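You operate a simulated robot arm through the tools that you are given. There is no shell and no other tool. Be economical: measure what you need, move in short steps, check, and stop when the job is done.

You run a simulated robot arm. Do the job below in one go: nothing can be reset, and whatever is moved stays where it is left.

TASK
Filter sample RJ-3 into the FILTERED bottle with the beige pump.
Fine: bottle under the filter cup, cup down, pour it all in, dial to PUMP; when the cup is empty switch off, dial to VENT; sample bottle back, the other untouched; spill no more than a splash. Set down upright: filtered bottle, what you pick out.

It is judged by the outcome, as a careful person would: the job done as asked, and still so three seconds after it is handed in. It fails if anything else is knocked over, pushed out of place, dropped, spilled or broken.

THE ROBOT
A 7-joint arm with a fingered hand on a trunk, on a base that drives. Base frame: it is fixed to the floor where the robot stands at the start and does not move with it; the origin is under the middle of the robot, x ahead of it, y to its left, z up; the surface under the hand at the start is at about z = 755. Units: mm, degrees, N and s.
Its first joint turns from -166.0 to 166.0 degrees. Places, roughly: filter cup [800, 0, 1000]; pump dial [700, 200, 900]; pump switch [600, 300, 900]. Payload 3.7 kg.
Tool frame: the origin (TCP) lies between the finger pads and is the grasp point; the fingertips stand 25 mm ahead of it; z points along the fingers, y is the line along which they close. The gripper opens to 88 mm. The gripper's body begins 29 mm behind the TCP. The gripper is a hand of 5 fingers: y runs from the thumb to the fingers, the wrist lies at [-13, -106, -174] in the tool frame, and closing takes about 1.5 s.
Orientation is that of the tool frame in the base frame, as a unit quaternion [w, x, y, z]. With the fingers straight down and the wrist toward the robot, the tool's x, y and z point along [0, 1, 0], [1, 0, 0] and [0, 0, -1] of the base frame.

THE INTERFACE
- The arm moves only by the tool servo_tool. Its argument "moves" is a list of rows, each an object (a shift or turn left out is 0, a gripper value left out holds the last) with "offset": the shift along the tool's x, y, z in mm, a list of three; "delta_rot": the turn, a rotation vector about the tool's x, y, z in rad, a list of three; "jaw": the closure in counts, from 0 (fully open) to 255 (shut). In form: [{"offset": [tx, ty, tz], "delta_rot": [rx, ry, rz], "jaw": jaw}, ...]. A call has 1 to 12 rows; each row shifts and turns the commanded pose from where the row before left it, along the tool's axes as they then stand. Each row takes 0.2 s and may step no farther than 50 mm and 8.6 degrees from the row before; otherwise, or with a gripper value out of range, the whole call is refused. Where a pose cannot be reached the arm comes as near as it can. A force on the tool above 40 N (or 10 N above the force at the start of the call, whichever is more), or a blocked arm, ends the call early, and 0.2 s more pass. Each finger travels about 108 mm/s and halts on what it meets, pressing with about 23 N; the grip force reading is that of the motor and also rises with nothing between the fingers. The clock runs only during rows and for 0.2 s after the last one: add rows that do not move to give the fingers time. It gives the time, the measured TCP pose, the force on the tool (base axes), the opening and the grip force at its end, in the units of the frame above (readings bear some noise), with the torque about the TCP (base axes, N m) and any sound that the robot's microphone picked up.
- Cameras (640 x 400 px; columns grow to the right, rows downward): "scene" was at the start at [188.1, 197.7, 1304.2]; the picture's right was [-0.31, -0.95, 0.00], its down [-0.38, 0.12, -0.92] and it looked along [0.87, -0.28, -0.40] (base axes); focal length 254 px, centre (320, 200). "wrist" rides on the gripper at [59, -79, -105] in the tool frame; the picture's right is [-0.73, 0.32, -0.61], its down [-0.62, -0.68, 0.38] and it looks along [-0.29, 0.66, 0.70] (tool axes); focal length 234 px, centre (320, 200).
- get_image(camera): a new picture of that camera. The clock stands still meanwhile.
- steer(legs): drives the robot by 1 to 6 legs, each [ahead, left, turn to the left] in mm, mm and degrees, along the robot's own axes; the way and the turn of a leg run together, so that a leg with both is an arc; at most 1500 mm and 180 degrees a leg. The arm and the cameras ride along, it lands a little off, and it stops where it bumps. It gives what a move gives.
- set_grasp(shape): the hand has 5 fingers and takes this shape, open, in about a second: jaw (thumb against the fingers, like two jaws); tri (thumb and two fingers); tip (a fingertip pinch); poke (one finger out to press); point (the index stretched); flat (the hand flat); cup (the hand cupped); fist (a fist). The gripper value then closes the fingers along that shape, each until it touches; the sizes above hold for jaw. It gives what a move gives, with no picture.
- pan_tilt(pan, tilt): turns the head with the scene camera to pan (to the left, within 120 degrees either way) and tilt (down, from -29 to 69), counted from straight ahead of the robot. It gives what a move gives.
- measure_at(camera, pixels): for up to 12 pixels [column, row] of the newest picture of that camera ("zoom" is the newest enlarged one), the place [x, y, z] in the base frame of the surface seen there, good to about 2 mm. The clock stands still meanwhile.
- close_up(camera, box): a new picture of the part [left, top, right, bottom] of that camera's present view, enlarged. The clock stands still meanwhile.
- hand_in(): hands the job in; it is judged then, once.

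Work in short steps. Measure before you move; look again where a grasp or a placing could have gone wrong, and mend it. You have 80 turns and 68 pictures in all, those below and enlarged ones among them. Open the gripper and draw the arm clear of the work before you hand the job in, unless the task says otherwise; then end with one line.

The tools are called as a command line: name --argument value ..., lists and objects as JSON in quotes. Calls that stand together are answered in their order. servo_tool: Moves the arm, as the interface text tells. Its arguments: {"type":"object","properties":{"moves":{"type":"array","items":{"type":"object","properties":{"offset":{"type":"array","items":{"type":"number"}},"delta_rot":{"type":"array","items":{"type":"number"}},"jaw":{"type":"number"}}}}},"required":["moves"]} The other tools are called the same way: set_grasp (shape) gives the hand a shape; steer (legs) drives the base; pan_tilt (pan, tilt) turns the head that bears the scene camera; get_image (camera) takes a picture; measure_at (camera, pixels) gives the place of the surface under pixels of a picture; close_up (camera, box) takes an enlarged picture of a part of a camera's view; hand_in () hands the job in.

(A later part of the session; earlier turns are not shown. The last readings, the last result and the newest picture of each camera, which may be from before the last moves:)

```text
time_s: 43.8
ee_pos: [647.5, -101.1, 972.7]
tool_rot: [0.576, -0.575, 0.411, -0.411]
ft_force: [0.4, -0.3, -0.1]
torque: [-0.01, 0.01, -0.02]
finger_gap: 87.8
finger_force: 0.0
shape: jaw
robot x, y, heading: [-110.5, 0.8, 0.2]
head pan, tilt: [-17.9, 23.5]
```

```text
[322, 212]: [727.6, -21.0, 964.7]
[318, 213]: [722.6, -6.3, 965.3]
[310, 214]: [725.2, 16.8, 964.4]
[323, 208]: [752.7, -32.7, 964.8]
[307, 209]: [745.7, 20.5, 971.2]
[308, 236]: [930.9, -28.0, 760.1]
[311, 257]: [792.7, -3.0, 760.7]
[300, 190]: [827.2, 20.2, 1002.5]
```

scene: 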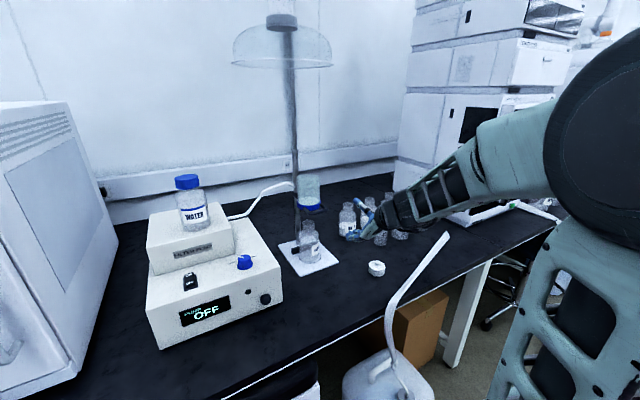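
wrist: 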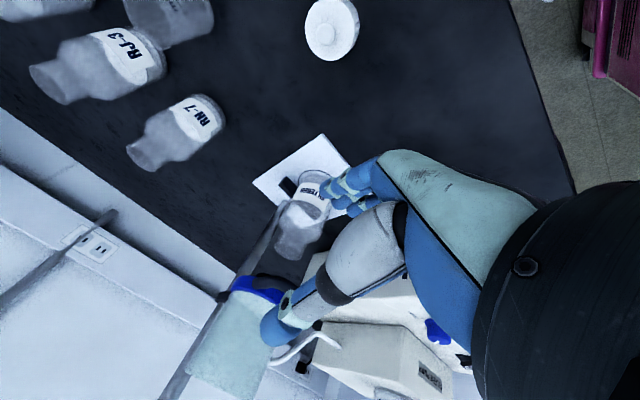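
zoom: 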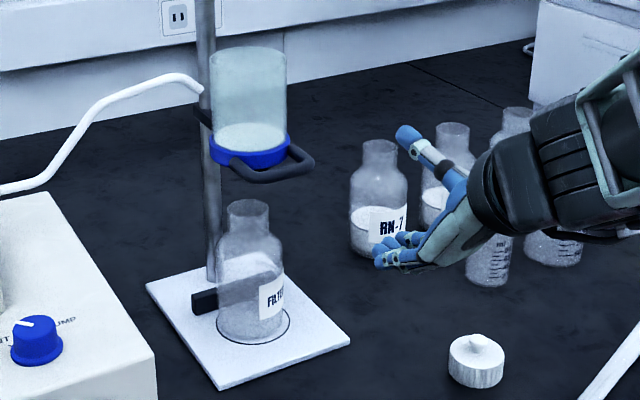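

The handle bar is at x≈726, y -25..17, z≈966. I move in front of it, 40 mm short.

servo_tool --moves '[{"offset": [-22, 2, 21.5]}, {"offset": [-22, 2, 21.5]}, {"offset": [-22, 2, 21.5]}, {}]'

close_up --camera "scene" --box '[260, 160, 400, 280]'

get_image --camera "wrist"

```text
time_s: 44.8
ee_pos: [685.6, -18.0, 963.7]
tool_rot: [-0.574, 0.575, -0.412, 0.412]
ft_force: [0.4, 0.4, -0.1]
torque: [-0.02, 0.0, 0.03]
finger_gap: 87.8
finger_force: 0.1
shape: jaw
robot x, y, heading: [-113.0, 0.5, 0.2]
head pan, tilt: [-17.9, 23.5]
```

```text
3.33 times, centred on (330, 220) of scene
```

zoom: 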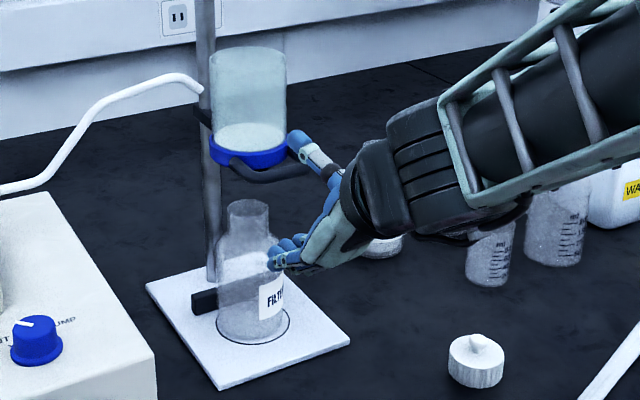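

```text
31 pictures are left
```

wrist: 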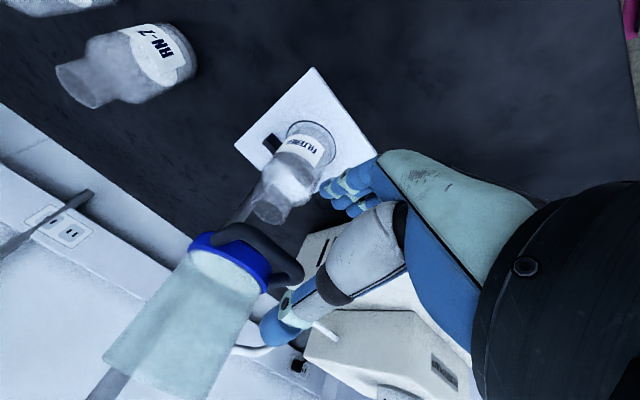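

The thumb is above the bar and the fingers are below it. I go forward 36 mm and close on the bar.

servo_tool --moves '[{"offset": [0, -2, 18]}, {"offset": [0, -1, 18]}, {}, {"jaw": 100}, {"jaw": 180}, {"jaw": 240}, {}, {}, {}, {}, {}]'

close_up --camera "scene" --box '[260, 160, 400, 280]'

```text
time_s: 47.2
ee_pos: [717.9, -7.0, 968.7]
tool_rot: [-0.574, 0.575, -0.412, 0.412]
ft_force: [-0.3, 0.0, -1.0]
torque: [0.02, 0.04, -0.01]
finger_gap: 5.2
finger_force: 0.0
shape: jaw
robot x, y, heading: [-111.3, 0.3, 0.2]
head pan, tilt: [-17.9, 23.5]
```

```text
3.33 times, centred on (330, 220) of scene
```

zoom: 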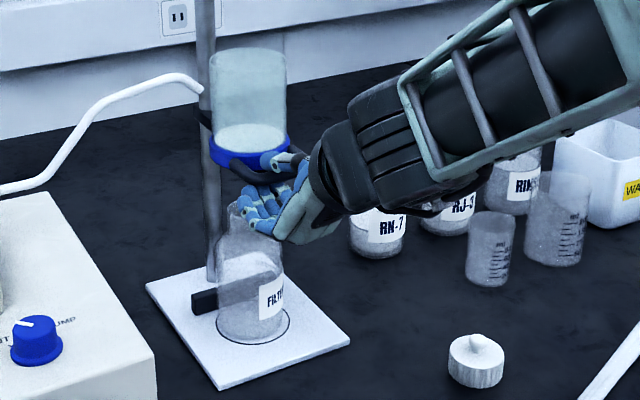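

The gap reads 5 with no force, so the bar may simply lie loosely behind the fingertips. I move down 15 mm and see whether the cup follows.

servo_tool --moves '[{"offset": [0, 5, 0]}, {"offset": [0, 5, 0]}, {"offset": [0, 5, 0]}, {}]'

close_up --camera "scene" --box '[280, 170, 350, 240]'

get_image --camera "wrist"

```text
time_s: 48.2
ee_pos: [719.3, -7.1, 953.0]
tool_rot: [-0.574, 0.575, -0.412, 0.412]
ft_force: [-0.5, 0.6, 0.5]
torque: [0.0, 0.0, 0.01]
finger_gap: 5.1
finger_force: 0.0
shape: jaw
robot x, y, heading: [-112.3, 1.2, -0.2]
head pan, tilt: [-17.9, 23.5]
```

```text
5.71 times, centred on (315, 205) of scene
```

zoom: 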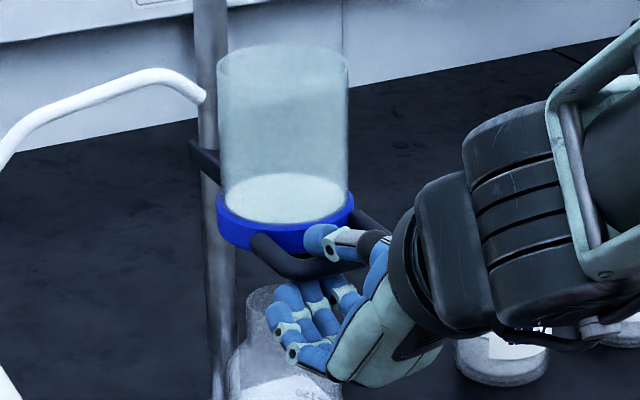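

```text
28 pictures are left
```

wrist: 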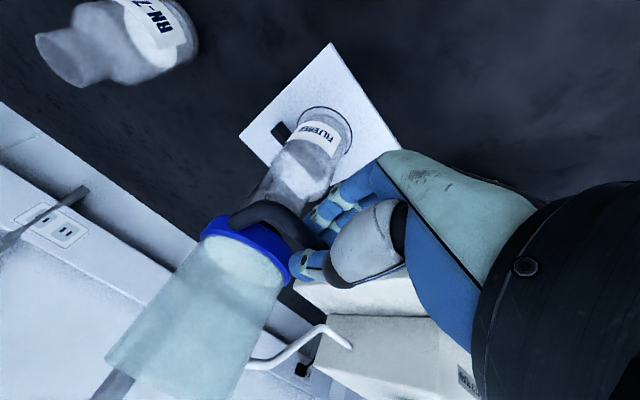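

The cup has followed: the ring moved down about 5 px (≈16 mm). I keep lowering in small steps and watch the force.

servo_tool --moves '[{"offset": [0, 5, 0]}, {"offset": [0, 5, 0]}, {"offset": [0, 5, 0]}, {"offset": [0, 5, 0]}, {"offset": [0, 5, 0]}, {"offset": [0, 5, 0]}, {"offset": [0, 5, 0]}, {}]'

servo_tool --moves '[{"offset": [0, 4, 0]}, {"offset": [0, 3, 0]}, {"offset": [0, 3, 0]}, {}]'

close_up --camera "scene" --box '[280, 170, 350, 250]'

```text
time_s: 50.0
ee_pos: [719.7, -8.0, 919.8]
tool_rot: [-0.574, 0.577, -0.41, 0.412]
ft_force: [-0.4, 0.1, 2.0]
torque: [0.0, -0.03, -0.02]
finger_gap: 5.3
finger_force: 0.1
shape: jaw
robot x, y, heading: [-111.9, -3.5, -0.2]
head pan, tilt: [-17.9, 23.5]
```

```text
time_s: 51.0
ee_pos: [718.7, -7.3, 908.7]
tool_rot: [-0.574, 0.575, -0.412, 0.413]
ft_force: [-2.0, -1.3, 11.0]
torque: [0.07, -0.12, 0.01]
finger_gap: 6.5
finger_force: 0.1
shape: jaw
robot x, y, heading: [-108.7, 0.7, -0.1]
head pan, tilt: [-17.9, 23.5]
```

```text
5.00 times, centred on (315, 210) of scene
```

zoom: 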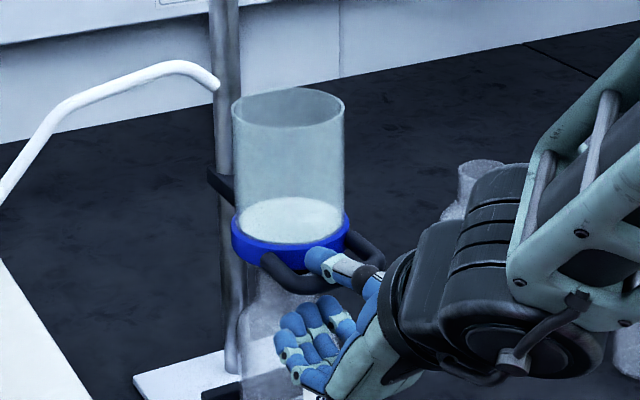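

Force rises to 11 N at z 909, so the stopper meets the bottle. I press a few millimetres more to seat it.

servo_tool --moves '[{"offset": [0, 3, 0]}, {"offset": [0, 3, 0]}, {"offset": [0, 3, 0]}, {}]'

```text
time_s: 52.0
ee_pos: [720.0, -8.2, 900.7]
tool_rot: [-0.575, 0.575, -0.411, 0.413]
ft_force: [-2.5, -1.9, 17.0]
torque: [0.08, -0.27, -0.04]
finger_gap: 40.3
finger_force: 0.0
shape: jaw
robot x, y, heading: [-112.5, -1.6, -0.1]
head pan, tilt: [-17.9, 23.5]
```

The fingers are being spread (gap 40) with 17 N, so the cup has stopped moving. I back off 8 mm and look at where the stopper sits.

servo_tool --moves '[{"offset": [0, -4, 0]}, {"offset": [0, -4, 0]}, {}]'

close_up --camera "wrist" --box '[130, 120, 390, 320]'

measure_at --camera "wrist" --pixels '[[320, 200]]'

```text
time_s: 52.8
ee_pos: [720.5, -6.7, 907.8]
tool_rot: [-0.574, 0.575, -0.412, 0.412]
ft_force: [-0.9, -1.6, 9.7]
torque: [0.03, -0.09, 0.01]
finger_gap: 6.2
finger_force: 0.0
shape: jaw
robot x, y, heading: [-113.7, -2.4, 0.1]
head pan, tilt: [-17.9, 23.5]
```

```text
2.00 times, centred on (260, 220) of wrist
```

zoom: 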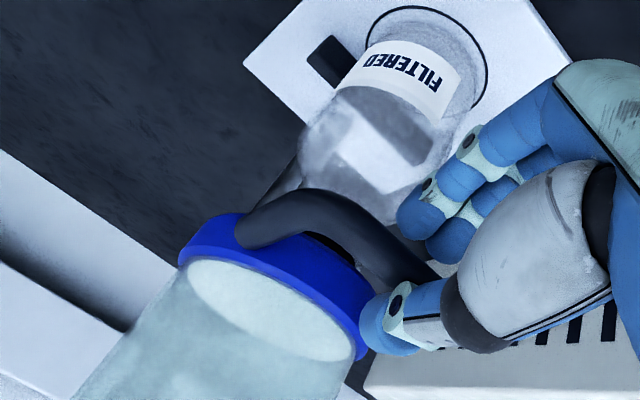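

```text
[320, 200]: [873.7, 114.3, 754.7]
```

The stopper appears on the neck. I open partly, withdraw along the tool axis, and inspect from the scene camera.

servo_tool --moves '[{"offset": [0, -3, 0], "jaw": 180}, {"jaw": 110}, {}, {}, {}, {"offset": [0, 0, -25]}, {"offset": [0, 0, -35]}, {"offset": [0, 0, -40]}, {}]'

close_up --camera "scene" --box '[265, 170, 355, 280]'

measure_at --camera "zoom" --pixels '[[320, 200], [300, 180], [300, 210], [345, 220], [290, 150], [320, 230]]'

```text
time_s: 54.8
ee_pos: [624.2, -40.4, 910.5]
tool_rot: [-0.574, 0.576, -0.411, 0.412]
ft_force: [0.9, -0.8, 0.3]
torque: [-0.02, -0.05, -0.02]
finger_gap: 49.9
finger_force: 0.1
shape: jaw
robot x, y, heading: [-113.1, 0.5, -0.2]
head pan, tilt: [-17.9, 23.5]
```

```text
3.64 times, centred on (310, 225) of scene
```

zoom: 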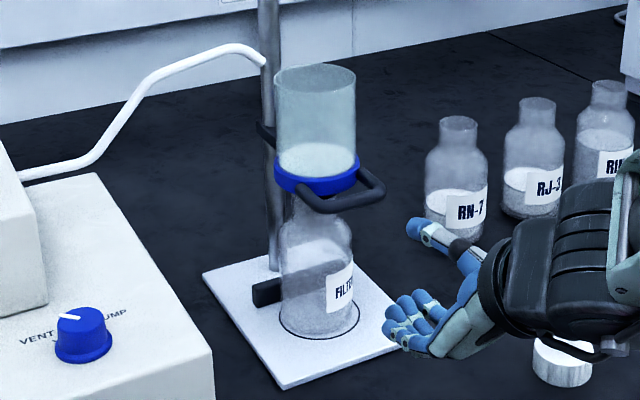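

```text
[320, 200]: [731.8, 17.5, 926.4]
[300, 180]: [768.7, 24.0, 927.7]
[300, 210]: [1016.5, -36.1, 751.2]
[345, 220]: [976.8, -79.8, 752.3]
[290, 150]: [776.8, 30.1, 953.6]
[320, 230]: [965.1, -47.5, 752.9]
```

The cup stands on the bottle's neck. I zoom tightly on the junction to see whether the stopper is in the mouth or resting on the rim.

close_up --camera "scene" --box '[290, 200, 330, 240]'

measure_at --camera "zoom" --pixels '[[200, 90], [270, 130], [330, 130], [230, 200], [250, 160], [300, 200], [300, 170], [400, 130]]'

```text
10.00 times, centred on (310, 220) of scene
```

zoom: 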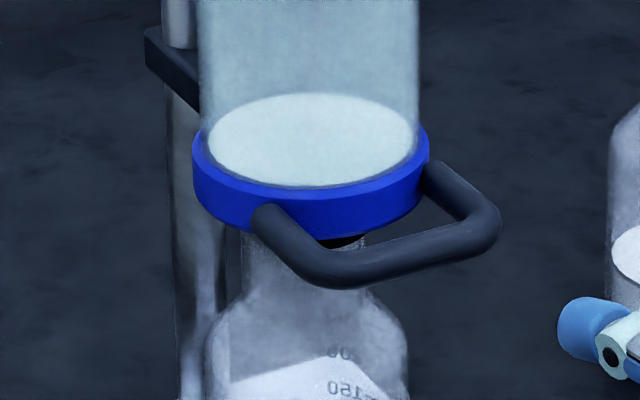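

```text
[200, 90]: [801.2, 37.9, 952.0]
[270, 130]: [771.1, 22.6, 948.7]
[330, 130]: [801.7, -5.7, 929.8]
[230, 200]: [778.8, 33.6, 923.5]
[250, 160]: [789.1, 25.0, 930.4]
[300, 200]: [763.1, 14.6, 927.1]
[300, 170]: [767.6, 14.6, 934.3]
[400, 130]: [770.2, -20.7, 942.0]
```

The neck meets the black stopper right under the blue ring and the cup is hard down. Next I move right and up, unroll to the side-grasp pose, then drive 70 mm forward for RJ-3.

servo_tool --moves '[{"offset": [33, -22.5, -11.4], "jaw": 0}, {"offset": [33, -22.5, -11.4]}, {"offset": [33, -22.5, -11.4]}, {"offset": [33, -22.5, -11.4]}]'

servo_tool --moves '[{"delta_rot": [-0.0464, 0, -0.1351]}, {"delta_rot": [-0.0464, 0, -0.1351]}, {"delta_rot": [-0.0464, 0, -0.1351]}, {"delta_rot": [-0.0464, 0, -0.1351]}, {"delta_rot": [-0.0464, 0, -0.1351]}, {"delta_rot": [-0.0464, 0, -0.1351]}, {"delta_rot": [-0.0464, 0, -0.1351]}, {"delta_rot": [-0.0464, 0, -0.1351]}, {"delta_rot": [-0.0464, 0, -0.1351]}, {"delta_rot": [-0.0464, 0, -0.1351]}, {"delta_rot": [-0.0464, 0, -0.1351]}]'

steer --legs '[[70, 0, 0]]'

get_image --camera "wrist"

```text
time_s: 55.8
ee_pos: [625.2, -179.1, 1002.4]
tool_rot: [-0.574, 0.576, -0.412, 0.412]
ft_force: [0.2, 0.3, 0.1]
torque: [0.01, -0.02, 0.0]
finger_gap: 87.6
finger_force: 0.2
shape: jaw
robot x, y, heading: [-115.8, 0.0, -0.1]
head pan, tilt: [-17.9, 23.5]
```

```text
time_s: 58.2
ee_pos: [623.7, -179.8, 1000.7]
tool_rot: [0.003, 0.815, 0.0, 0.58]
ft_force: [-0.1, 0.6, 0.6]
torque: [0.01, -0.01, 0.01]
finger_gap: 87.8
finger_force: 0.1
shape: jaw
robot x, y, heading: [-111.4, 1.5, 0.0]
head pan, tilt: [-17.9, 23.5]
```

```text
time_s: 59.2
ee_pos: [695.7, -178.4, 1001.6]
tool_rot: [0.001, 0.814, -0.001, 0.581]
ft_force: [0.1, -0.2, -0.3]
torque: [-0.04, -0.03, -0.01]
finger_gap: 87.8
finger_force: 0.1
shape: jaw
robot x, y, heading: [-40.2, 0.3, 0.1]
head pan, tilt: [-17.9, 23.5]
```

```text
23 pictures are left
```

wrist: 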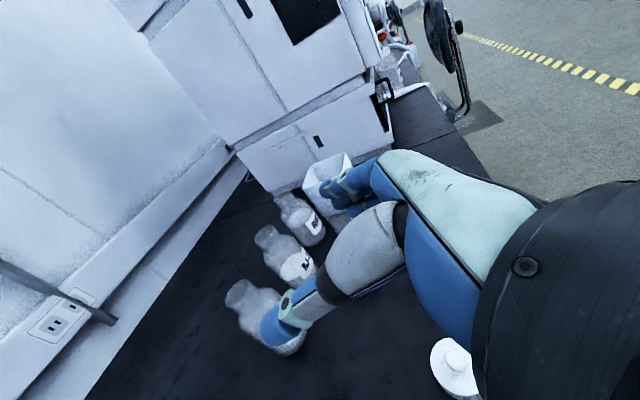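

RJ-3's label is at about (297,265) in the wrist view. I measure it and its neighbours before approaching.

measure_at --camera "wrist" --pixels '[[288, 268], [297, 265], [305, 258], [310, 222], [318, 225], [290, 262], [283, 280], [255, 290]]'

close_up --camera "wrist" --box '[210, 170, 370, 360]'

measure_at --camera "zoom" --pixels '[[320, 220], [335, 215], [350, 205], [300, 245], [340, 228]]'

```text
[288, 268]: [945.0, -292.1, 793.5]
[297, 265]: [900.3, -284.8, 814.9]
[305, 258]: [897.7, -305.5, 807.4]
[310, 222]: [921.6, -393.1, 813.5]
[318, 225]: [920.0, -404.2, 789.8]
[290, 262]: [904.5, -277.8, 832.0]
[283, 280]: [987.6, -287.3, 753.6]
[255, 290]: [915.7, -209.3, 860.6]
```

```text
2.11 times, centred on (290, 265) of wrist
```

zoom: 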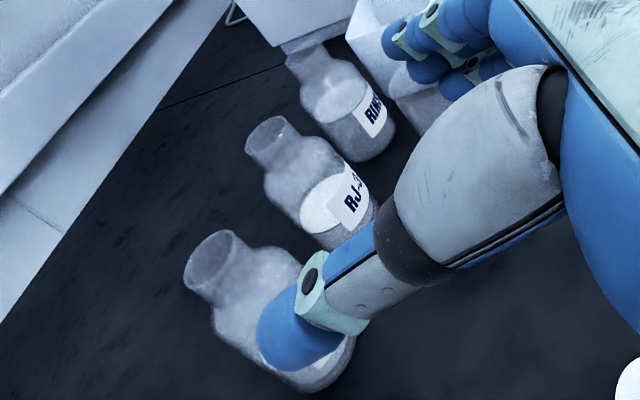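

```text
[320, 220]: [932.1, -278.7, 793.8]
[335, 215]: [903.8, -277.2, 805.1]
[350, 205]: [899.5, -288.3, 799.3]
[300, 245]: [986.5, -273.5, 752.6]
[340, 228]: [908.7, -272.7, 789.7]
```

RJ-3's centre fits (933,-298). I go to the pre-grasp at (801,-298,875) with 26° pitch, then in along the tool axis by 100 mm.

servo_tool --moves '[{"delta_rot": [0, -0.12, 0]}, {"offset": [-17, 30, 37.5]}, {"offset": [-17, 30, 37.5]}, {"offset": [-17, 30, 37.5]}, {"offset": [-17, 30, 37.5]}, {}]'

servo_tool --moves '[{"offset": [0, 0, 30]}, {"offset": [0, 0, 30]}, {"offset": [0, 0, 30]}, {}]'

get_image --camera "wrist"

get_image --camera "scene"

```text
refused: row 2 steps farther than a row can; nothing moved
```

```text
time_s: 60.2
ee_pos: [782.0, -178.4, 973.6]
tool_rot: [0.002, 0.814, -0.001, 0.58]
ft_force: [-0.2, 0.0, -1.4]
torque: [-0.01, 0.01, -0.02]
finger_gap: 87.7
finger_force: 0.0
shape: jaw
robot x, y, heading: [-38.4, 1.6, -0.0]
head pan, tilt: [-17.9, 23.5]
```

```text
21 pictures are left
```

wrist: 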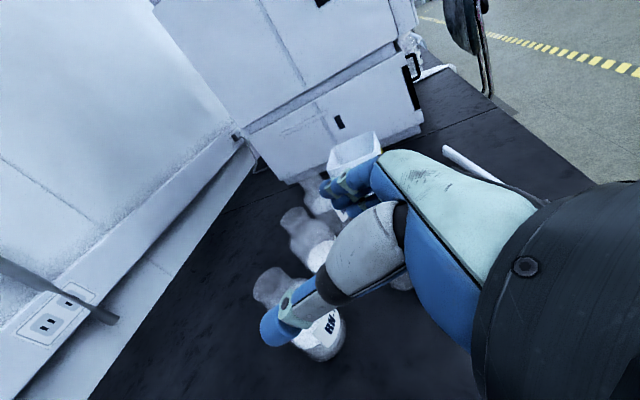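

```text
20 pictures are left
```

scene: 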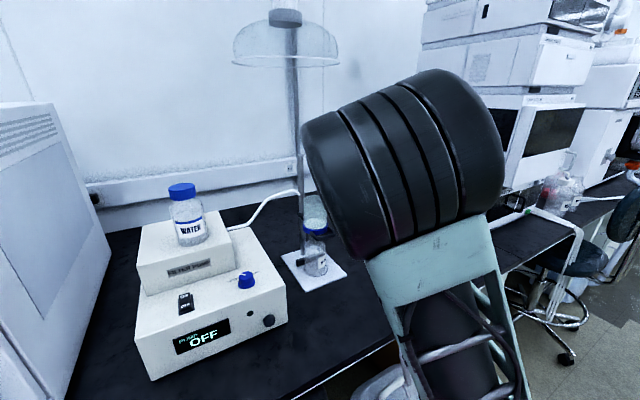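

The first call was refused for step size and only the advance ran, harmlessly, to (782,-178,974). I go to the pre-grasp again with smaller steps.

servo_tool --moves '[{"delta_rot": [0, -0.12, 0]}, {"offset": [-20.1, 30, 15]}, {"offset": [-20.1, 30, 15]}, {"offset": [-20.1, 30, 15]}, {"offset": [-20.1, 30, 15]}, {}]'

```text
time_s: 61.6
ee_pos: [799.1, -301.2, 872.2]
tool_rot: [0.001, 0.847, -0.001, 0.531]
ft_force: [-0.4, 0.9, 0.2]
torque: [-0.01, 0.0, -0.01]
finger_gap: 87.5
finger_force: 0.1
shape: jaw
robot x, y, heading: [-39.0, 0.4, -0.1]
head pan, tilt: [-17.9, 23.5]
```

The pre-grasp pose is good. I advance 95 mm along the axis and check.

servo_tool --moves '[{"offset": [1, -1, 25]}, {"offset": [1, -1, 25]}, {"offset": [1, -1, 25]}, {"offset": [0, 0, 20]}, {}]'

get_image --camera "wrist"

```text
time_s: 62.8
ee_pos: [884.5, -296.2, 833.5]
tool_rot: [0.002, 0.848, -0.002, 0.531]
ft_force: [0.1, 0.3, 1.1]
torque: [0.0, -0.04, 0.01]
finger_gap: 87.5
finger_force: 0.1
shape: jaw
robot x, y, heading: [-42.7, -2.5, 0.2]
head pan, tilt: [-17.9, 23.5]
```

```text
19 pictures are left
```

wrist: 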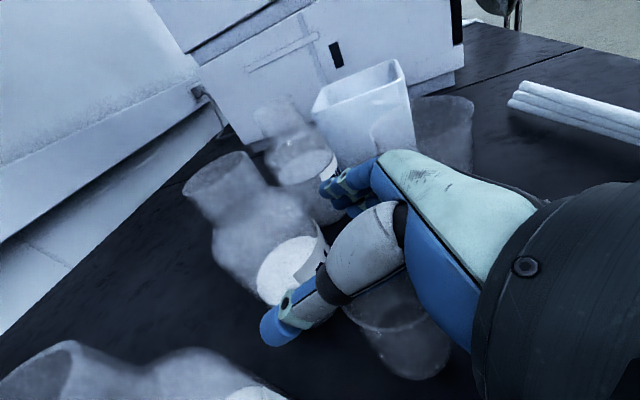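

RJ-3 lies between thumb and fingers, with RN-7 and the small beaker clear. I go the last 35 mm and close.

servo_tool --moves '[{"offset": [0, 1, 12]}, {"offset": [0, 1, 12]}, {"offset": [0, 0, 10]}, {}]'

servo_tool --moves '[{"jaw": 40}, {"jaw": 80}, {"jaw": 130}, {}, {}, {}, {}]'

get_image --camera "wrist"

```text
time_s: 63.8
ee_pos: [915.1, -299.3, 819.6]
tool_rot: [0.001, 0.847, -0.001, 0.531]
ft_force: [0.3, 0.6, 4.0]
torque: [0.09, 0.11, 0.07]
finger_gap: 87.9
finger_force: 0.0
shape: jaw
robot x, y, heading: [-43.4, -1.9, 0.2]
head pan, tilt: [-17.9, 23.5]
```

```text
time_s: 65.4
ee_pos: [916.7, -297.4, 821.1]
tool_rot: [0.003, 0.847, 0.0, 0.531]
ft_force: [0.5, 0.7, 2.8]
torque: [0.02, 0.11, 0.03]
finger_gap: 63.1
finger_force: 22.7
shape: jaw
robot x, y, heading: [-39.1, -0.5, 0.2]
head pan, tilt: [-17.9, 23.5]
```

```text
18 pictures are left
```

wrist: 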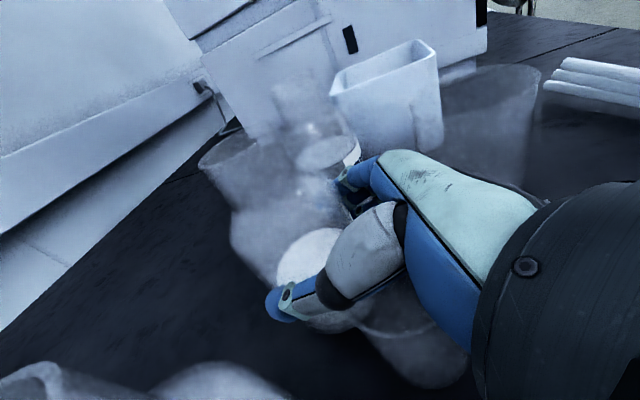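

RJ-3 is gripped (gap 63) at TCP (916.5,-298,820.5), which I note for the return. I lift it straight up.

servo_tool --moves '[{"offset": [9, 0, -4.4]}, {"offset": [18, 0, -8.7]}, {"offset": [22.5, 0, -10.9]}, {"offset": [22.5, 0, -10.9]}, {"offset": [22.5, 0, -10.9]}, {"offset": [22.5, 0, -10.9]}, {"offset": [22.5, 0, -10.9]}, {"offset": [22.5, 0, -10.9]}, {"offset": [22.5, 0, -10.9]}, {"offset": [22.5, 0, -10.9]}, {}]'

get_image --camera "scene"

```text
time_s: 67.8
ee_pos: [916.0, -298.2, 1049.7]
tool_rot: [0.002, 0.848, 0.0, 0.53]
ft_force: [0.2, 0.1, -3.8]
torque: [0.01, 0.06, -0.02]
finger_gap: 63.0
finger_force: 23.2
shape: jaw
robot x, y, heading: [-41.3, -0.0, -0.1]
head pan, tilt: [-17.9, 23.5]
```

```text
17 pictures are left
```

scene: 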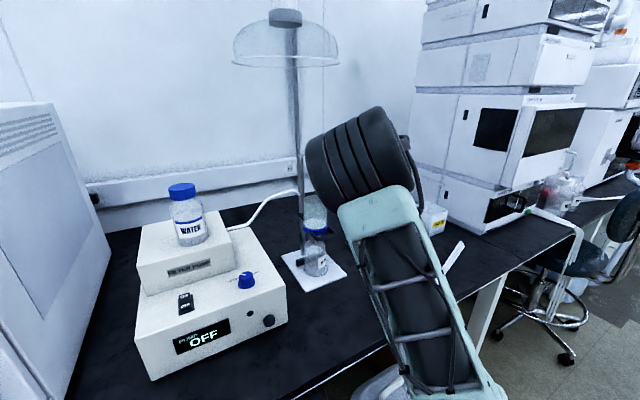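

The bottle hangs free (3.8 N). I pull back to x≈779 and up to z≈1115, then tilt 30° (safe for the low fill) to bring the arm into the pouring branch.

servo_tool --moves '[{"offset": [-0.3, 0, -25.3]}, {"offset": [-0.3, 0, -25.3]}, {"offset": [-0.3, 0, -25.3]}, {"offset": [-0.3, 0, -25.3]}, {"offset": [-0.2, 0, -25.3]}, {"offset": [-0.2, 0, -25.3]}, {"delta_rot": [0.057, 0, 0.117]}, {"delta_rot": [0.057, 0, 0.117]}, {"delta_rot": [0.057, 0, 0.117]}, {"delta_rot": [0.057, 0, 0.117]}, {}]'

```text
time_s: 70.2
ee_pos: [779.8, -297.5, 1114.5]
tool_rot: [-0.217, 0.82, -0.136, 0.513]
ft_force: [0.4, -0.2, -3.0]
torque: [-0.02, 0.05, 0.02]
finger_gap: 63.1
finger_force: 23.0
shape: jaw
robot x, y, heading: [-40.7, 0.7, -0.0]
head pan, tilt: [-17.9, 23.5]
```

Tilt is 30° and the pose is right. I carry it left across in front of the post, above the cup rim, to y≈82.

servo_tool --moves '[{"offset": [-7, -13.7, 3.5]}, {"offset": [-14.25, -27.45, 6.94]}, {"offset": [-14.25, -27.45, 6.94]}, {"offset": [-14.25, -27.45, 6.94]}, {"offset": [-14.25, -27.45, 6.94]}, {"offset": [-14.25, -27.45, 6.94]}, {"offset": [-14.25, -27.45, 6.94]}, {"offset": [-14.25, -27.45, 6.94]}, {"offset": [-14.25, -27.45, 6.94]}, {"offset": [-14.25, -27.45, 6.94]}, {"offset": [-14.25, -27.45, 6.94]}, {"offset": [-14.25, -27.45, 6.94]}]'

servo_tool --moves '[{"offset": [-7, -13.7, 3.5]}, {}]'

get_image --camera "scene"

```text
time_s: 72.8
ee_pos: [780.6, 63.3, 1114.3]
tool_rot: [-0.216, 0.818, -0.137, 0.514]
ft_force: [-0.1, -0.7, -3.0]
torque: [0.0, 0.02, 0.0]
finger_gap: 63.3
finger_force: 23.0
shape: jaw
robot x, y, heading: [-43.1, -0.8, 0.0]
head pan, tilt: [-17.9, 23.5]
```

```text
time_s: 73.4
ee_pos: [781.5, 81.5, 1112.5]
tool_rot: [-0.217, 0.819, -0.136, 0.513]
ft_force: [0.1, 0.4, -3.0]
torque: [0.02, 0.07, 0.02]
finger_gap: 63.1
finger_force: 22.9
shape: jaw
robot x, y, heading: [-40.6, 0.9, -0.3]
head pan, tilt: [-17.9, 23.5]
```

```text
16 pictures are left
```

scene: 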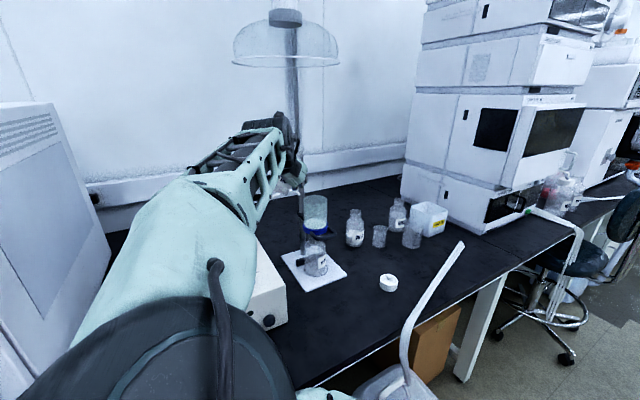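

The bottle is left of the cup, and the forearm comes over the pump side. I lower 27 mm and roll to about 60° in small steps, watching the arm.

servo_tool --moves '[{"offset": [-10.9, 7, 5.3]}, {"offset": [-10.9, 7, 5.3]}, {"delta_rot": [0.057, 0, 0.117]}, {"delta_rot": [0.057, 0, 0.117]}, {"delta_rot": [0.057, 0, 0.117]}, {"delta_rot": [0.0285, 0, 0.0585]}, {}]'

get_image --camera "scene"

get_image --camera "wrist"

```text
time_s: 75.0
ee_pos: [779.2, 80.7, 1084.5]
tool_rot: [-0.396, 0.749, -0.249, 0.47]
ft_force: [0.5, 0.5, -3.0]
torque: [-0.03, 0.07, 0.0]
finger_gap: 63.2
finger_force: 23.1
shape: jaw
robot x, y, heading: [-39.3, 1.6, -0.0]
head pan, tilt: [-17.9, 23.5]
```

```text
15 pictures are left
```

scene: 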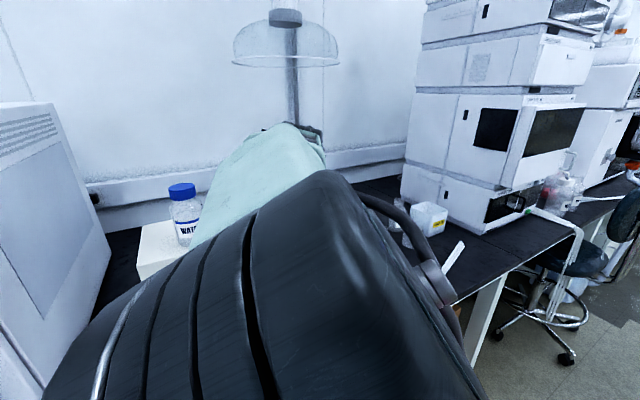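

```text
14 pictures are left
```

wrist: 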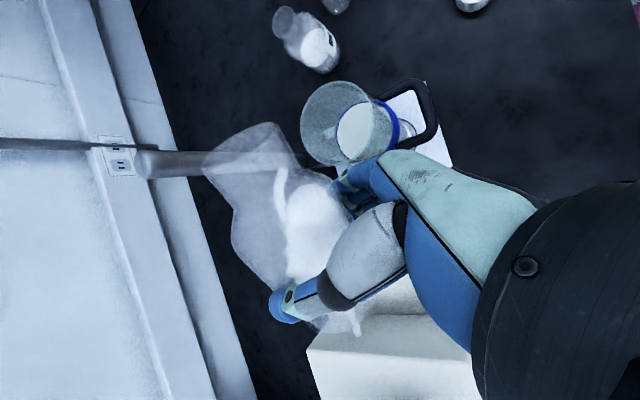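

The projection matches my model: the mouth is near (795,25,1122), the cup rim centre is at (335,122) in the picture. I lower 24 mm, shift 5 mm left, and roll slowly to about 85°.

servo_tool --moves '[{"offset": [-15.9, 17, 7.7]}, {"delta_rot": [0.0263, 0, 0.0539]}, {"delta_rot": [0.0263, 0, 0.0539]}, {"delta_rot": [0.0263, 0, 0.0539]}, {"delta_rot": [0.0263, 0, 0.0539]}, {"delta_rot": [0.0263, 0, 0.0539]}, {"delta_rot": [0.0263, 0, 0.0539]}, {"delta_rot": [0.0263, 0, 0.0539]}, {"delta_rot": [0.0263, 0, 0.0539]}, {}, {}]'

get_image --camera "wrist"

```text
time_s: 77.4
ee_pos: [780.2, 87.0, 1061.3]
tool_rot: [-0.564, 0.632, -0.353, 0.398]
ft_force: [-0.1, -0.1, -2.5]
torque: [-0.01, 0.07, 0.01]
finger_gap: 63.3
finger_force: 22.7
shape: jaw
robot x, y, heading: [-42.3, -2.2, -0.0]
head pan, tilt: [-17.9, 23.5]
```

```text
13 pictures are left
```

wrist: 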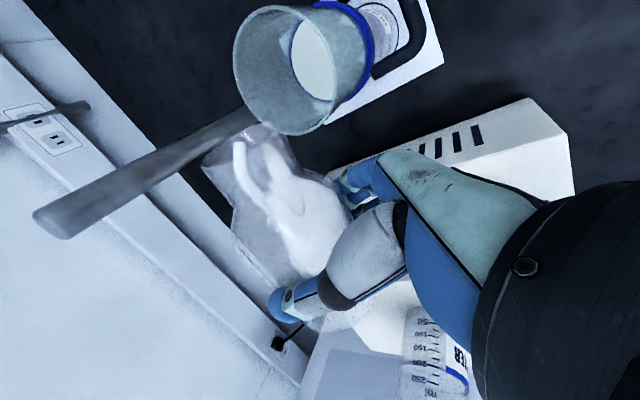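

Tilt is 83° and the lip is inside the cup outline. I continue slowly to about 110° while tracking the lip over the cup.

servo_tool --moves '[{"offset": [1, -1.07, -0.5], "delta_rot": [0.0169, 0, 0.0346]}, {"offset": [1, -1.07, -0.5], "delta_rot": [0.0169, 0, 0.0346]}, {"offset": [1, -1.07, -0.5], "delta_rot": [0.0169, 0, 0.0346]}, {"offset": [1, -1.07, -0.5], "delta_rot": [0.0169, 0, 0.0346]}, {"offset": [1, -1.07, -0.5], "delta_rot": [0.0169, 0, 0.0346]}, {"offset": [1, -1.07, -0.5], "delta_rot": [0.0169, 0, 0.0346]}, {"offset": [1, -1.07, -0.5], "delta_rot": [0.0169, 0, 0.0346]}, {"offset": [1, -1.07, -0.5], "delta_rot": [0.0169, 0, 0.0346]}, {"offset": [1, -1.07, -0.5], "delta_rot": [0.0169, 0, 0.0346]}, {"offset": [1, -1.07, -0.5], "delta_rot": [0.0169, 0, 0.0346]}, {"offset": [1, -1.07, -0.5], "delta_rot": [0.0169, 0, 0.0346]}, {"offset": [1, -1.07, -0.5], "delta_rot": [0.0169, 0, 0.0346]}]'

get_image --camera "wrist"

```text
time_s: 80.0
ee_pos: [779.6, 71.2, 1073.3]
tool_rot: [0.694, -0.486, 0.434, -0.307]
ft_force: [0.3, -0.2, -1.8]
torque: [-0.02, 0.03, -0.03]
finger_gap: 63.3
finger_force: 22.7
shape: jaw
robot x, y, heading: [-42.8, -2.9, -0.2]
head pan, tilt: [-17.9, 23.5]
```

```text
12 pictures are left
```

wrist: 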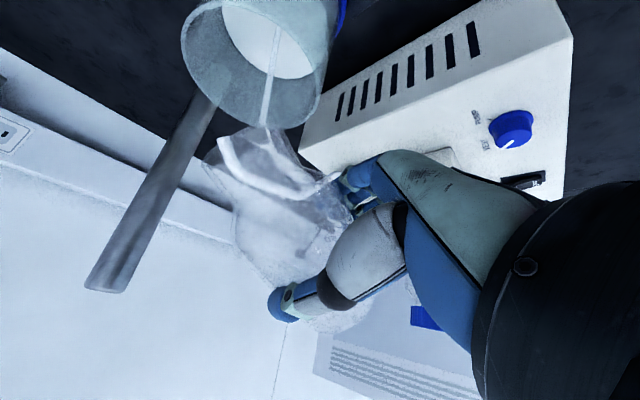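

The stream falls cleanly into the cup. I go on to 125° and let it drain a second.

servo_tool --moves '[{}, {}, {"offset": [1.27, -2.07, -0.62], "delta_rot": [0.0191, 0, 0.0392]}, {"offset": [1.27, -2.07, -0.62], "delta_rot": [0.0191, 0, 0.0392]}, {"offset": [1.27, -2.07, -0.62], "delta_rot": [0.0191, 0, 0.0392]}, {"offset": [1.27, -2.07, -0.62], "delta_rot": [0.0191, 0, 0.0392]}, {"offset": [1.27, -2.07, -0.62], "delta_rot": [0.0191, 0, 0.0392]}, {"offset": [1.27, -2.07, -0.62], "delta_rot": [0.0191, 0, 0.0392]}, {}, {}, {}, {}]'

```text
time_s: 82.6
ee_pos: [781.4, 57.5, 1079.9]
tool_rot: [0.752, -0.393, 0.469, -0.248]
ft_force: [0.2, 0.9, -1.8]
torque: [-0.04, 0.02, -0.01]
finger_gap: 63.4
finger_force: 22.9
shape: jaw
robot x, y, heading: [-41.6, -0.4, -0.0]
head pan, tilt: [-17.9, 23.5]
```

Now at 125°. I go to about 147° for the last drops and wait, then look.

servo_tool --moves '[{"offset": [0.69, -2.6, -0.34], "delta_rot": [0.021, 0, 0.0432]}, {"offset": [0.69, -2.6, -0.34], "delta_rot": [0.021, 0, 0.0432]}, {"offset": [0.69, -2.6, -0.34], "delta_rot": [0.021, 0, 0.0432]}, {"offset": [0.69, -2.6, -0.34], "delta_rot": [0.021, 0, 0.0432]}, {"offset": [0.69, -2.6, -0.34], "delta_rot": [0.021, 0, 0.0432]}, {"offset": [0.69, -2.6, -0.34], "delta_rot": [0.021, 0, 0.0432]}, {"offset": [0.69, -2.6, -0.34], "delta_rot": [0.021, 0, 0.0432]}, {"offset": [0.69, -2.6, -0.34], "delta_rot": [0.021, 0, 0.0432]}, {}, {}, {}, {}]'

servo_tool --moves '[{}, {}, {}, {}, {}, {}, {}, {}]'

get_image --camera "wrist"

```text
time_s: 85.2
ee_pos: [780.2, 40.5, 1091.1]
tool_rot: [0.813, -0.241, 0.508, -0.153]
ft_force: [-0.7, 0.2, -2.1]
torque: [-0.03, 0.04, 0.0]
finger_gap: 63.3
finger_force: 23.0
shape: jaw
robot x, y, heading: [-39.9, 0.8, -0.0]
head pan, tilt: [-17.9, 23.5]
```

```text
time_s: 87.0
ee_pos: [779.3, 38.3, 1089.9]
tool_rot: [0.813, -0.241, 0.508, -0.153]
ft_force: [0.6, -0.1, -1.7]
torque: [0.0, 0.05, -0.02]
finger_gap: 63.3
finger_force: 23.7
shape: jaw
robot x, y, heading: [-40.6, -1.1, 0.0]
head pan, tilt: [-17.9, 23.5]
```

```text
11 pictures are left
```

wrist: 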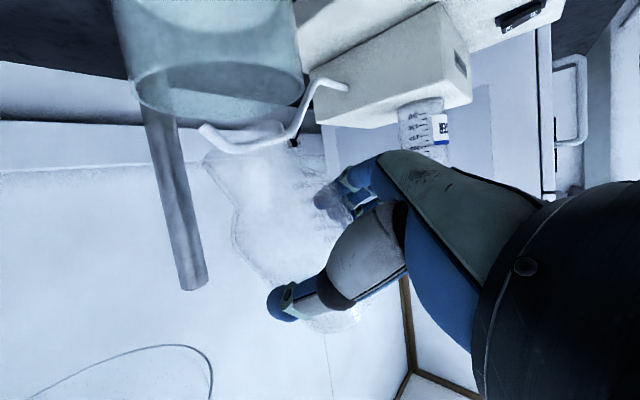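

The bottle looks drained. I raise it, roll back to 30° tilt and carry it back to the right along the same route.

servo_tool --moves '[{"offset": [-28.6, 3.5, 13.9]}, {"delta_rot": [-0.0599, 0, -0.1229]}, {"delta_rot": [-0.0599, 0, -0.1229]}, {"delta_rot": [-0.0599, 0, -0.1229]}, {"delta_rot": [-0.0599, 0, -0.1229]}, {"delta_rot": [-0.0599, 0, -0.1229]}, {"delta_rot": [-0.0599, 0, -0.1229]}, {"delta_rot": [-0.0599, 0, -0.1229]}, {"delta_rot": [-0.0599, 0, -0.1229]}, {"delta_rot": [-0.0599, 0, -0.1229]}, {"delta_rot": [-0.0599, 0, -0.1229]}, {"delta_rot": [-0.0599, 0, -0.1229]}]'

servo_tool --moves '[{"delta_rot": [-0.0599, 0, -0.1229]}, {"delta_rot": [-0.0599, 0, -0.1229]}, {"delta_rot": [-0.0599, 0, -0.1229]}, {"delta_rot": [-0.0599, 0, -0.1229]}, {}]'

```text
time_s: 89.6
ee_pos: [780.1, 59.4, 1115.6]
tool_rot: [-0.427, 0.731, -0.268, 0.459]
ft_force: [0.3, 1.2, -2.7]
torque: [-0.03, 0.03, 0.02]
finger_gap: 63.2
finger_force: 22.9
shape: jaw
robot x, y, heading: [-43.5, 0.5, -0.1]
head pan, tilt: [-17.9, 23.5]
```

```text
time_s: 90.8
ee_pos: [779.7, 60.2, 1115.1]
tool_rot: [-0.214, 0.82, -0.134, 0.514]
ft_force: [-1.6, 0.2, -1.8]
torque: [0.03, 0.05, -0.01]
finger_gap: 63.0
finger_force: 23.2
shape: jaw
robot x, y, heading: [-42.0, 3.3, -0.1]
head pan, tilt: [-17.9, 23.5]
```

Tilt is 29° at (780,60,1115). I carry it right by 358 mm and bring it upright.

servo_tool --moves '[{"offset": [13.42, 25.85, -6.53]}, {"offset": [13.42, 25.85, -6.53]}, {"offset": [13.42, 25.85, -6.53]}, {"offset": [13.42, 25.85, -6.53]}, {"offset": [13.42, 25.85, -6.53]}, {"offset": [13.42, 25.85, -6.53]}, {"offset": [13.42, 25.85, -6.53]}, {"offset": [13.42, 25.85, -6.53]}, {"offset": [13.42, 25.85, -6.53]}, {"offset": [13.42, 25.85, -6.53]}, {"offset": [13.42, 25.85, -6.53]}, {"offset": [13.42, 25.85, -6.53]}]'

servo_tool --moves '[{"delta_rot": [-0.056, 0, -0.1149]}, {"delta_rot": [-0.056, 0, -0.1149]}, {"delta_rot": [-0.056, 0, -0.1149]}, {"delta_rot": [-0.056, 0, -0.1149]}, {}]'

```text
time_s: 93.4
ee_pos: [781.2, -298.7, 1117.5]
tool_rot: [-0.214, 0.82, -0.134, 0.513]
ft_force: [-0.7, -0.4, -1.1]
torque: [-0.03, 0.02, -0.02]
finger_gap: 63.2
finger_force: 23.0
shape: jaw
robot x, y, heading: [-41.6, -0.5, -0.0]
head pan, tilt: [-17.9, 23.5]
```

```text
time_s: 94.6
ee_pos: [780.1, -298.0, 1118.9]
tool_rot: [0.0, 0.847, -0.001, 0.532]
ft_force: [1.1, -0.3, -2.0]
torque: [-0.02, 0.01, 0.05]
finger_gap: 63.1
finger_force: 22.5
shape: jaw
robot x, y, heading: [-37.8, -0.8, 0.0]
head pan, tilt: [-17.9, 23.5]
```

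The bottle is upright. I go over its old place at (916.5,-298) and then lower to just above the bench.

servo_tool --moves '[{"offset": [-0.3, 0, 25.4]}, {"offset": [-0.3, 0, 25.4]}, {"offset": [-0.3, 0, 25.4]}, {"offset": [-0.3, 0, 25.4]}, {"offset": [-0.3, 0, 25.4]}, {"offset": [-0.3, 0, 25.4]}, {}]'

servo_tool --moves '[{"offset": [-22.5, 0, 10.9]}, {"offset": [-22.5, 0, 10.9]}, {"offset": [-22.5, 0, 10.9]}, {"offset": [-22.5, 0, 10.9]}, {}]'

```text
time_s: 96.2
ee_pos: [910.6, -296.0, 1032.5]
tool_rot: [0.006, 0.863, 0.005, 0.506]
ft_force: [-0.1, 0.6, -2.9]
torque: [0.01, 0.01, 0.0]
finger_gap: 63.2
finger_force: 22.8
shape: jaw
out of reach, approached as far as the arm can: row 3
robot x, y, heading: [-42.6, -1.3, 0.1]
head pan, tilt: [-17.9, 23.5]
```

```text
time_s: 97.4
ee_pos: [903.7, -294.4, 932.6]
tool_rot: [0.006, 0.862, 0.006, 0.506]
ft_force: [0.2, -0.3, -1.8]
torque: [0.0, 0.07, -0.01]
finger_gap: 63.1
finger_force: 23.5
shape: jaw
robot x, y, heading: [-41.7, 1.5, -0.0]
head pan, tilt: [-17.9, 23.5]
```

The arm drifted a bit in pose (29° pitch, (904,-294,933)). I correct the orientation and position before lowering.

servo_tool --moves '[{"delta_rot": [0, 0.058, 0.0146]}, {"offset": [5.6, 3.6, 11.5]}, {}, {}]'

```text
time_s: 98.4
ee_pos: [915.1, -299.4, 933.2]
tool_rot: [0.002, 0.847, 0.001, 0.531]
ft_force: [-0.4, 0.3, -2.2]
torque: [0.0, 0.02, 0.02]
finger_gap: 63.1
finger_force: 23.1
shape: jaw
robot x, y, heading: [-40.3, -0.6, 0.1]
head pan, tilt: [-17.9, 23.5]
```

The pose matches the pick-up pose again. I lower to just above the bench, then touch down gently.

servo_tool --moves '[{"offset": [-20, -0.5, 10.5]}, {"offset": [-22.5, -0.5, 10.9]}, {"offset": [-22.5, 0, 10.9]}, {"offset": [-18, 0, 9]}, {"offset": [-10.5, 0, 5.1]}, {}]'

servo_tool --moves '[{"offset": [-1.8, 0, 0.9]}, {"offset": [-1.8, 0, 0.9]}, {}]'

```text
time_s: 99.8
ee_pos: [916.0, -295.9, 828.1]
tool_rot: [0.003, 0.847, 0.0, 0.532]
ft_force: [0.2, 0.1, -2.1]
torque: [0.01, 0.06, -0.01]
finger_gap: 63.3
finger_force: 23.1
shape: jaw
robot x, y, heading: [-40.0, -2.2, 0.3]
head pan, tilt: [-17.9, 23.5]
```

```text
time_s: 100.6
ee_pos: [916.4, -299.3, 825.3]
tool_rot: [0.002, 0.848, 0.0, 0.531]
ft_force: [-0.6, 0.3, -1.9]
torque: [0.02, 0.05, 0.02]
finger_gap: 63.0
finger_force: 23.2
shape: jaw
robot x, y, heading: [-41.0, 0.9, 0.1]
head pan, tilt: [-17.9, 23.5]
```

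Not touching yet at 825; the pick-up height was about 820.5, so I lower by small steps.

servo_tool --moves '[{"offset": [-1.8, 0, 0.9]}, {"offset": [-1.8, 0, 0.9]}, {}]'

```text
time_s: 101.4
ee_pos: [916.4, -297.3, 821.5]
tool_rot: [0.003, 0.847, -0.001, 0.532]
ft_force: [2.1, 0.0, 9.8]
torque: [-0.03, 0.04, 0.03]
finger_gap: 63.1
finger_force: 22.6
shape: jaw
robot x, y, heading: [-41.5, -0.2, -0.2]
head pan, tilt: [-17.9, 23.5]
```

Contact (about 12 N up) at the original pose. I open and withdraw along the tool axis.

servo_tool --moves '[{"jaw": 60}, {"jaw": 0}, {}, {}, {"offset": [0, 0, -20]}, {"offset": [0, 0, -30]}, {"offset": [0, 0, -40]}, {"offset": [0, 0, -40]}, {}]'

get_image --camera "wrist"

```text
time_s: 103.4
ee_pos: [799.1, -297.1, 875.5]
tool_rot: [0.001, 0.847, 0.0, 0.531]
ft_force: [-1.0, 0.4, 0.0]
torque: [-0.03, -0.01, -0.01]
finger_gap: 87.7
finger_force: 0.0
shape: jaw
robot x, y, heading: [-42.2, -0.5, -0.2]
head pan, tilt: [-17.9, 23.5]
```

```text
10 pictures are left
```

wrist: 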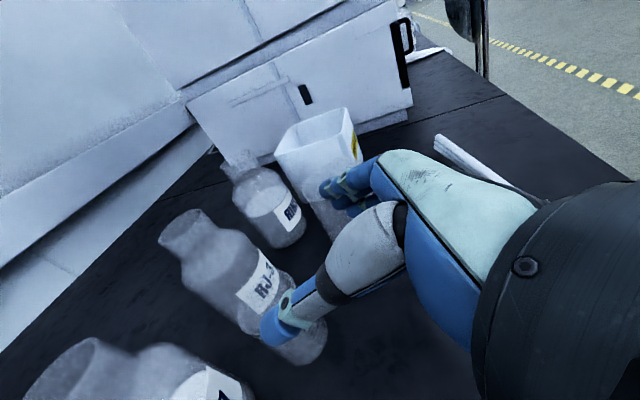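

RJ-3 is back upright and empty, with RN-7 and RINSE as before. I rise, turn the hand to point down, and then back the base up for the pump controls.

servo_tool --moves '[{"offset": [20, 0, -30]}, {"offset": [36, 0, -17.4]}, {"offset": [36, 0, -17.4]}, {"offset": [36, 0, -17.4]}, {"offset": [36, 0, -17.4]}, {"offset": [36, 0, -17.4]}, {"offset": [36, 0, -17.4]}]'

servo_tool --moves '[{"delta_rot": [0, -0.14, 0]}, {"delta_rot": [0, -0.14, 0]}, {"delta_rot": [0, -0.14, 0]}, {"delta_rot": [0, -0.14, 0]}, {"delta_rot": [0, -0.14, 0]}, {"delta_rot": [0, -0.14, 0]}, {"delta_rot": [0, -0.14, 0]}, {"delta_rot": [0, -0.139, 0]}]'

servo_tool --moves '[{"delta_rot": [0, 0, -0.1428]}, {"delta_rot": [0, 0, -0.1428]}, {"delta_rot": [0, 0, -0.1428]}, {"delta_rot": [0, 0, -0.1428]}, {"delta_rot": [0, 0, -0.1428]}, {"delta_rot": [0, 0, -0.1428]}, {"delta_rot": [0, 0, -0.1428]}, {"delta_rot": [0, 0, -0.1428]}, {"delta_rot": [0, 0, -0.1428]}, {"delta_rot": [0, 0, -0.1428]}, {"delta_rot": [0, 0, -0.1428]}]'

steer --legs '[[-60, 0, 0]]'

get_image --camera "scene"

```text
time_s: 105.0
ee_pos: [781.5, -294.9, 1147.9]
tool_rot: [0.001, 0.848, -0.002, 0.531]
ft_force: [-1.0, -0.1, -0.5]
torque: [-0.01, 0.0, 0.05]
finger_gap: 87.7
finger_force: 0.0
shape: jaw
robot x, y, heading: [-41.3, -0.6, 0.5]
head pan, tilt: [-17.9, 23.5]
```

```text
time_s: 106.8
ee_pos: [780.9, -297.3, 1149.5]
tool_rot: [0.001, 1.0, -0.003, 0.0]
ft_force: [0.0, -0.9, 0.3]
torque: [0.0, -0.01, -0.01]
finger_gap: 87.7
finger_force: 0.1
shape: jaw
robot x, y, heading: [-38.4, 0.1, -0.3]
head pan, tilt: [-17.9, 23.5]
```

```text
time_s: 109.2
ee_pos: [782.0, -297.2, 1146.8]
tool_rot: [0.002, 0.708, 0.706, -0.001]
ft_force: [0.7, 1.0, 0.1]
torque: [0.01, -0.02, 0.03]
finger_gap: 87.6
finger_force: 0.0
shape: jaw
robot x, y, heading: [-40.4, 0.7, 0.3]
head pan, tilt: [-17.9, 23.5]
```

```text
time_s: 110.2
ee_pos: [721.7, -296.9, 1146.4]
tool_rot: [0.001, 0.708, 0.706, -0.001]
ft_force: [-0.9, 0.7, -0.1]
torque: [-0.02, 0.01, 0.02]
finger_gap: 88.0
finger_force: 0.1
shape: jaw
robot x, y, heading: [-102.7, 1.2, 0.2]
head pan, tilt: [-17.9, 23.5]
```

```text
9 pictures are left
```

scene: 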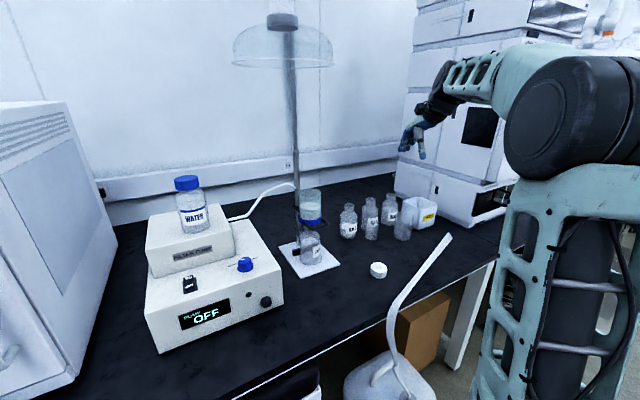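

All glassware is in place. I enlarge the pump controls and measure the dial and switch.

close_up --camera "scene" --box '[170, 245, 290, 320]'

measure_at --camera "zoom" --pixels '[[400, 85], [420, 75], [395, 70], [428, 120], [380, 110], [405, 130], [450, 130], [100, 180], [95, 165], [105, 215], [115, 225], [350, 90]]'

```text
5.33 times, centred on (230, 282) of scene
```

zoom: 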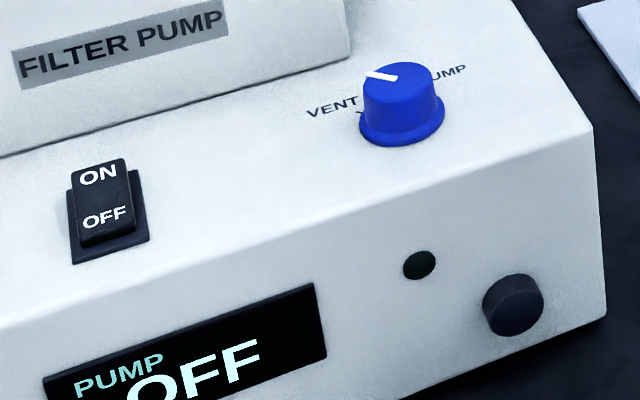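

```text
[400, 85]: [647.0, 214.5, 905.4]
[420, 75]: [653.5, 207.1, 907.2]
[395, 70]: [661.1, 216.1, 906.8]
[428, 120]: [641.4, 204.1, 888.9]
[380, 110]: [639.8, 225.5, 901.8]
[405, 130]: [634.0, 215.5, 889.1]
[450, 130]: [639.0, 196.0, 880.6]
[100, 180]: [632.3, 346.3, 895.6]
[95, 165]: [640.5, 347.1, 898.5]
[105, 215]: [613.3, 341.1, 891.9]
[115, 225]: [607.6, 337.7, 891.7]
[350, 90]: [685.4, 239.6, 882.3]
```

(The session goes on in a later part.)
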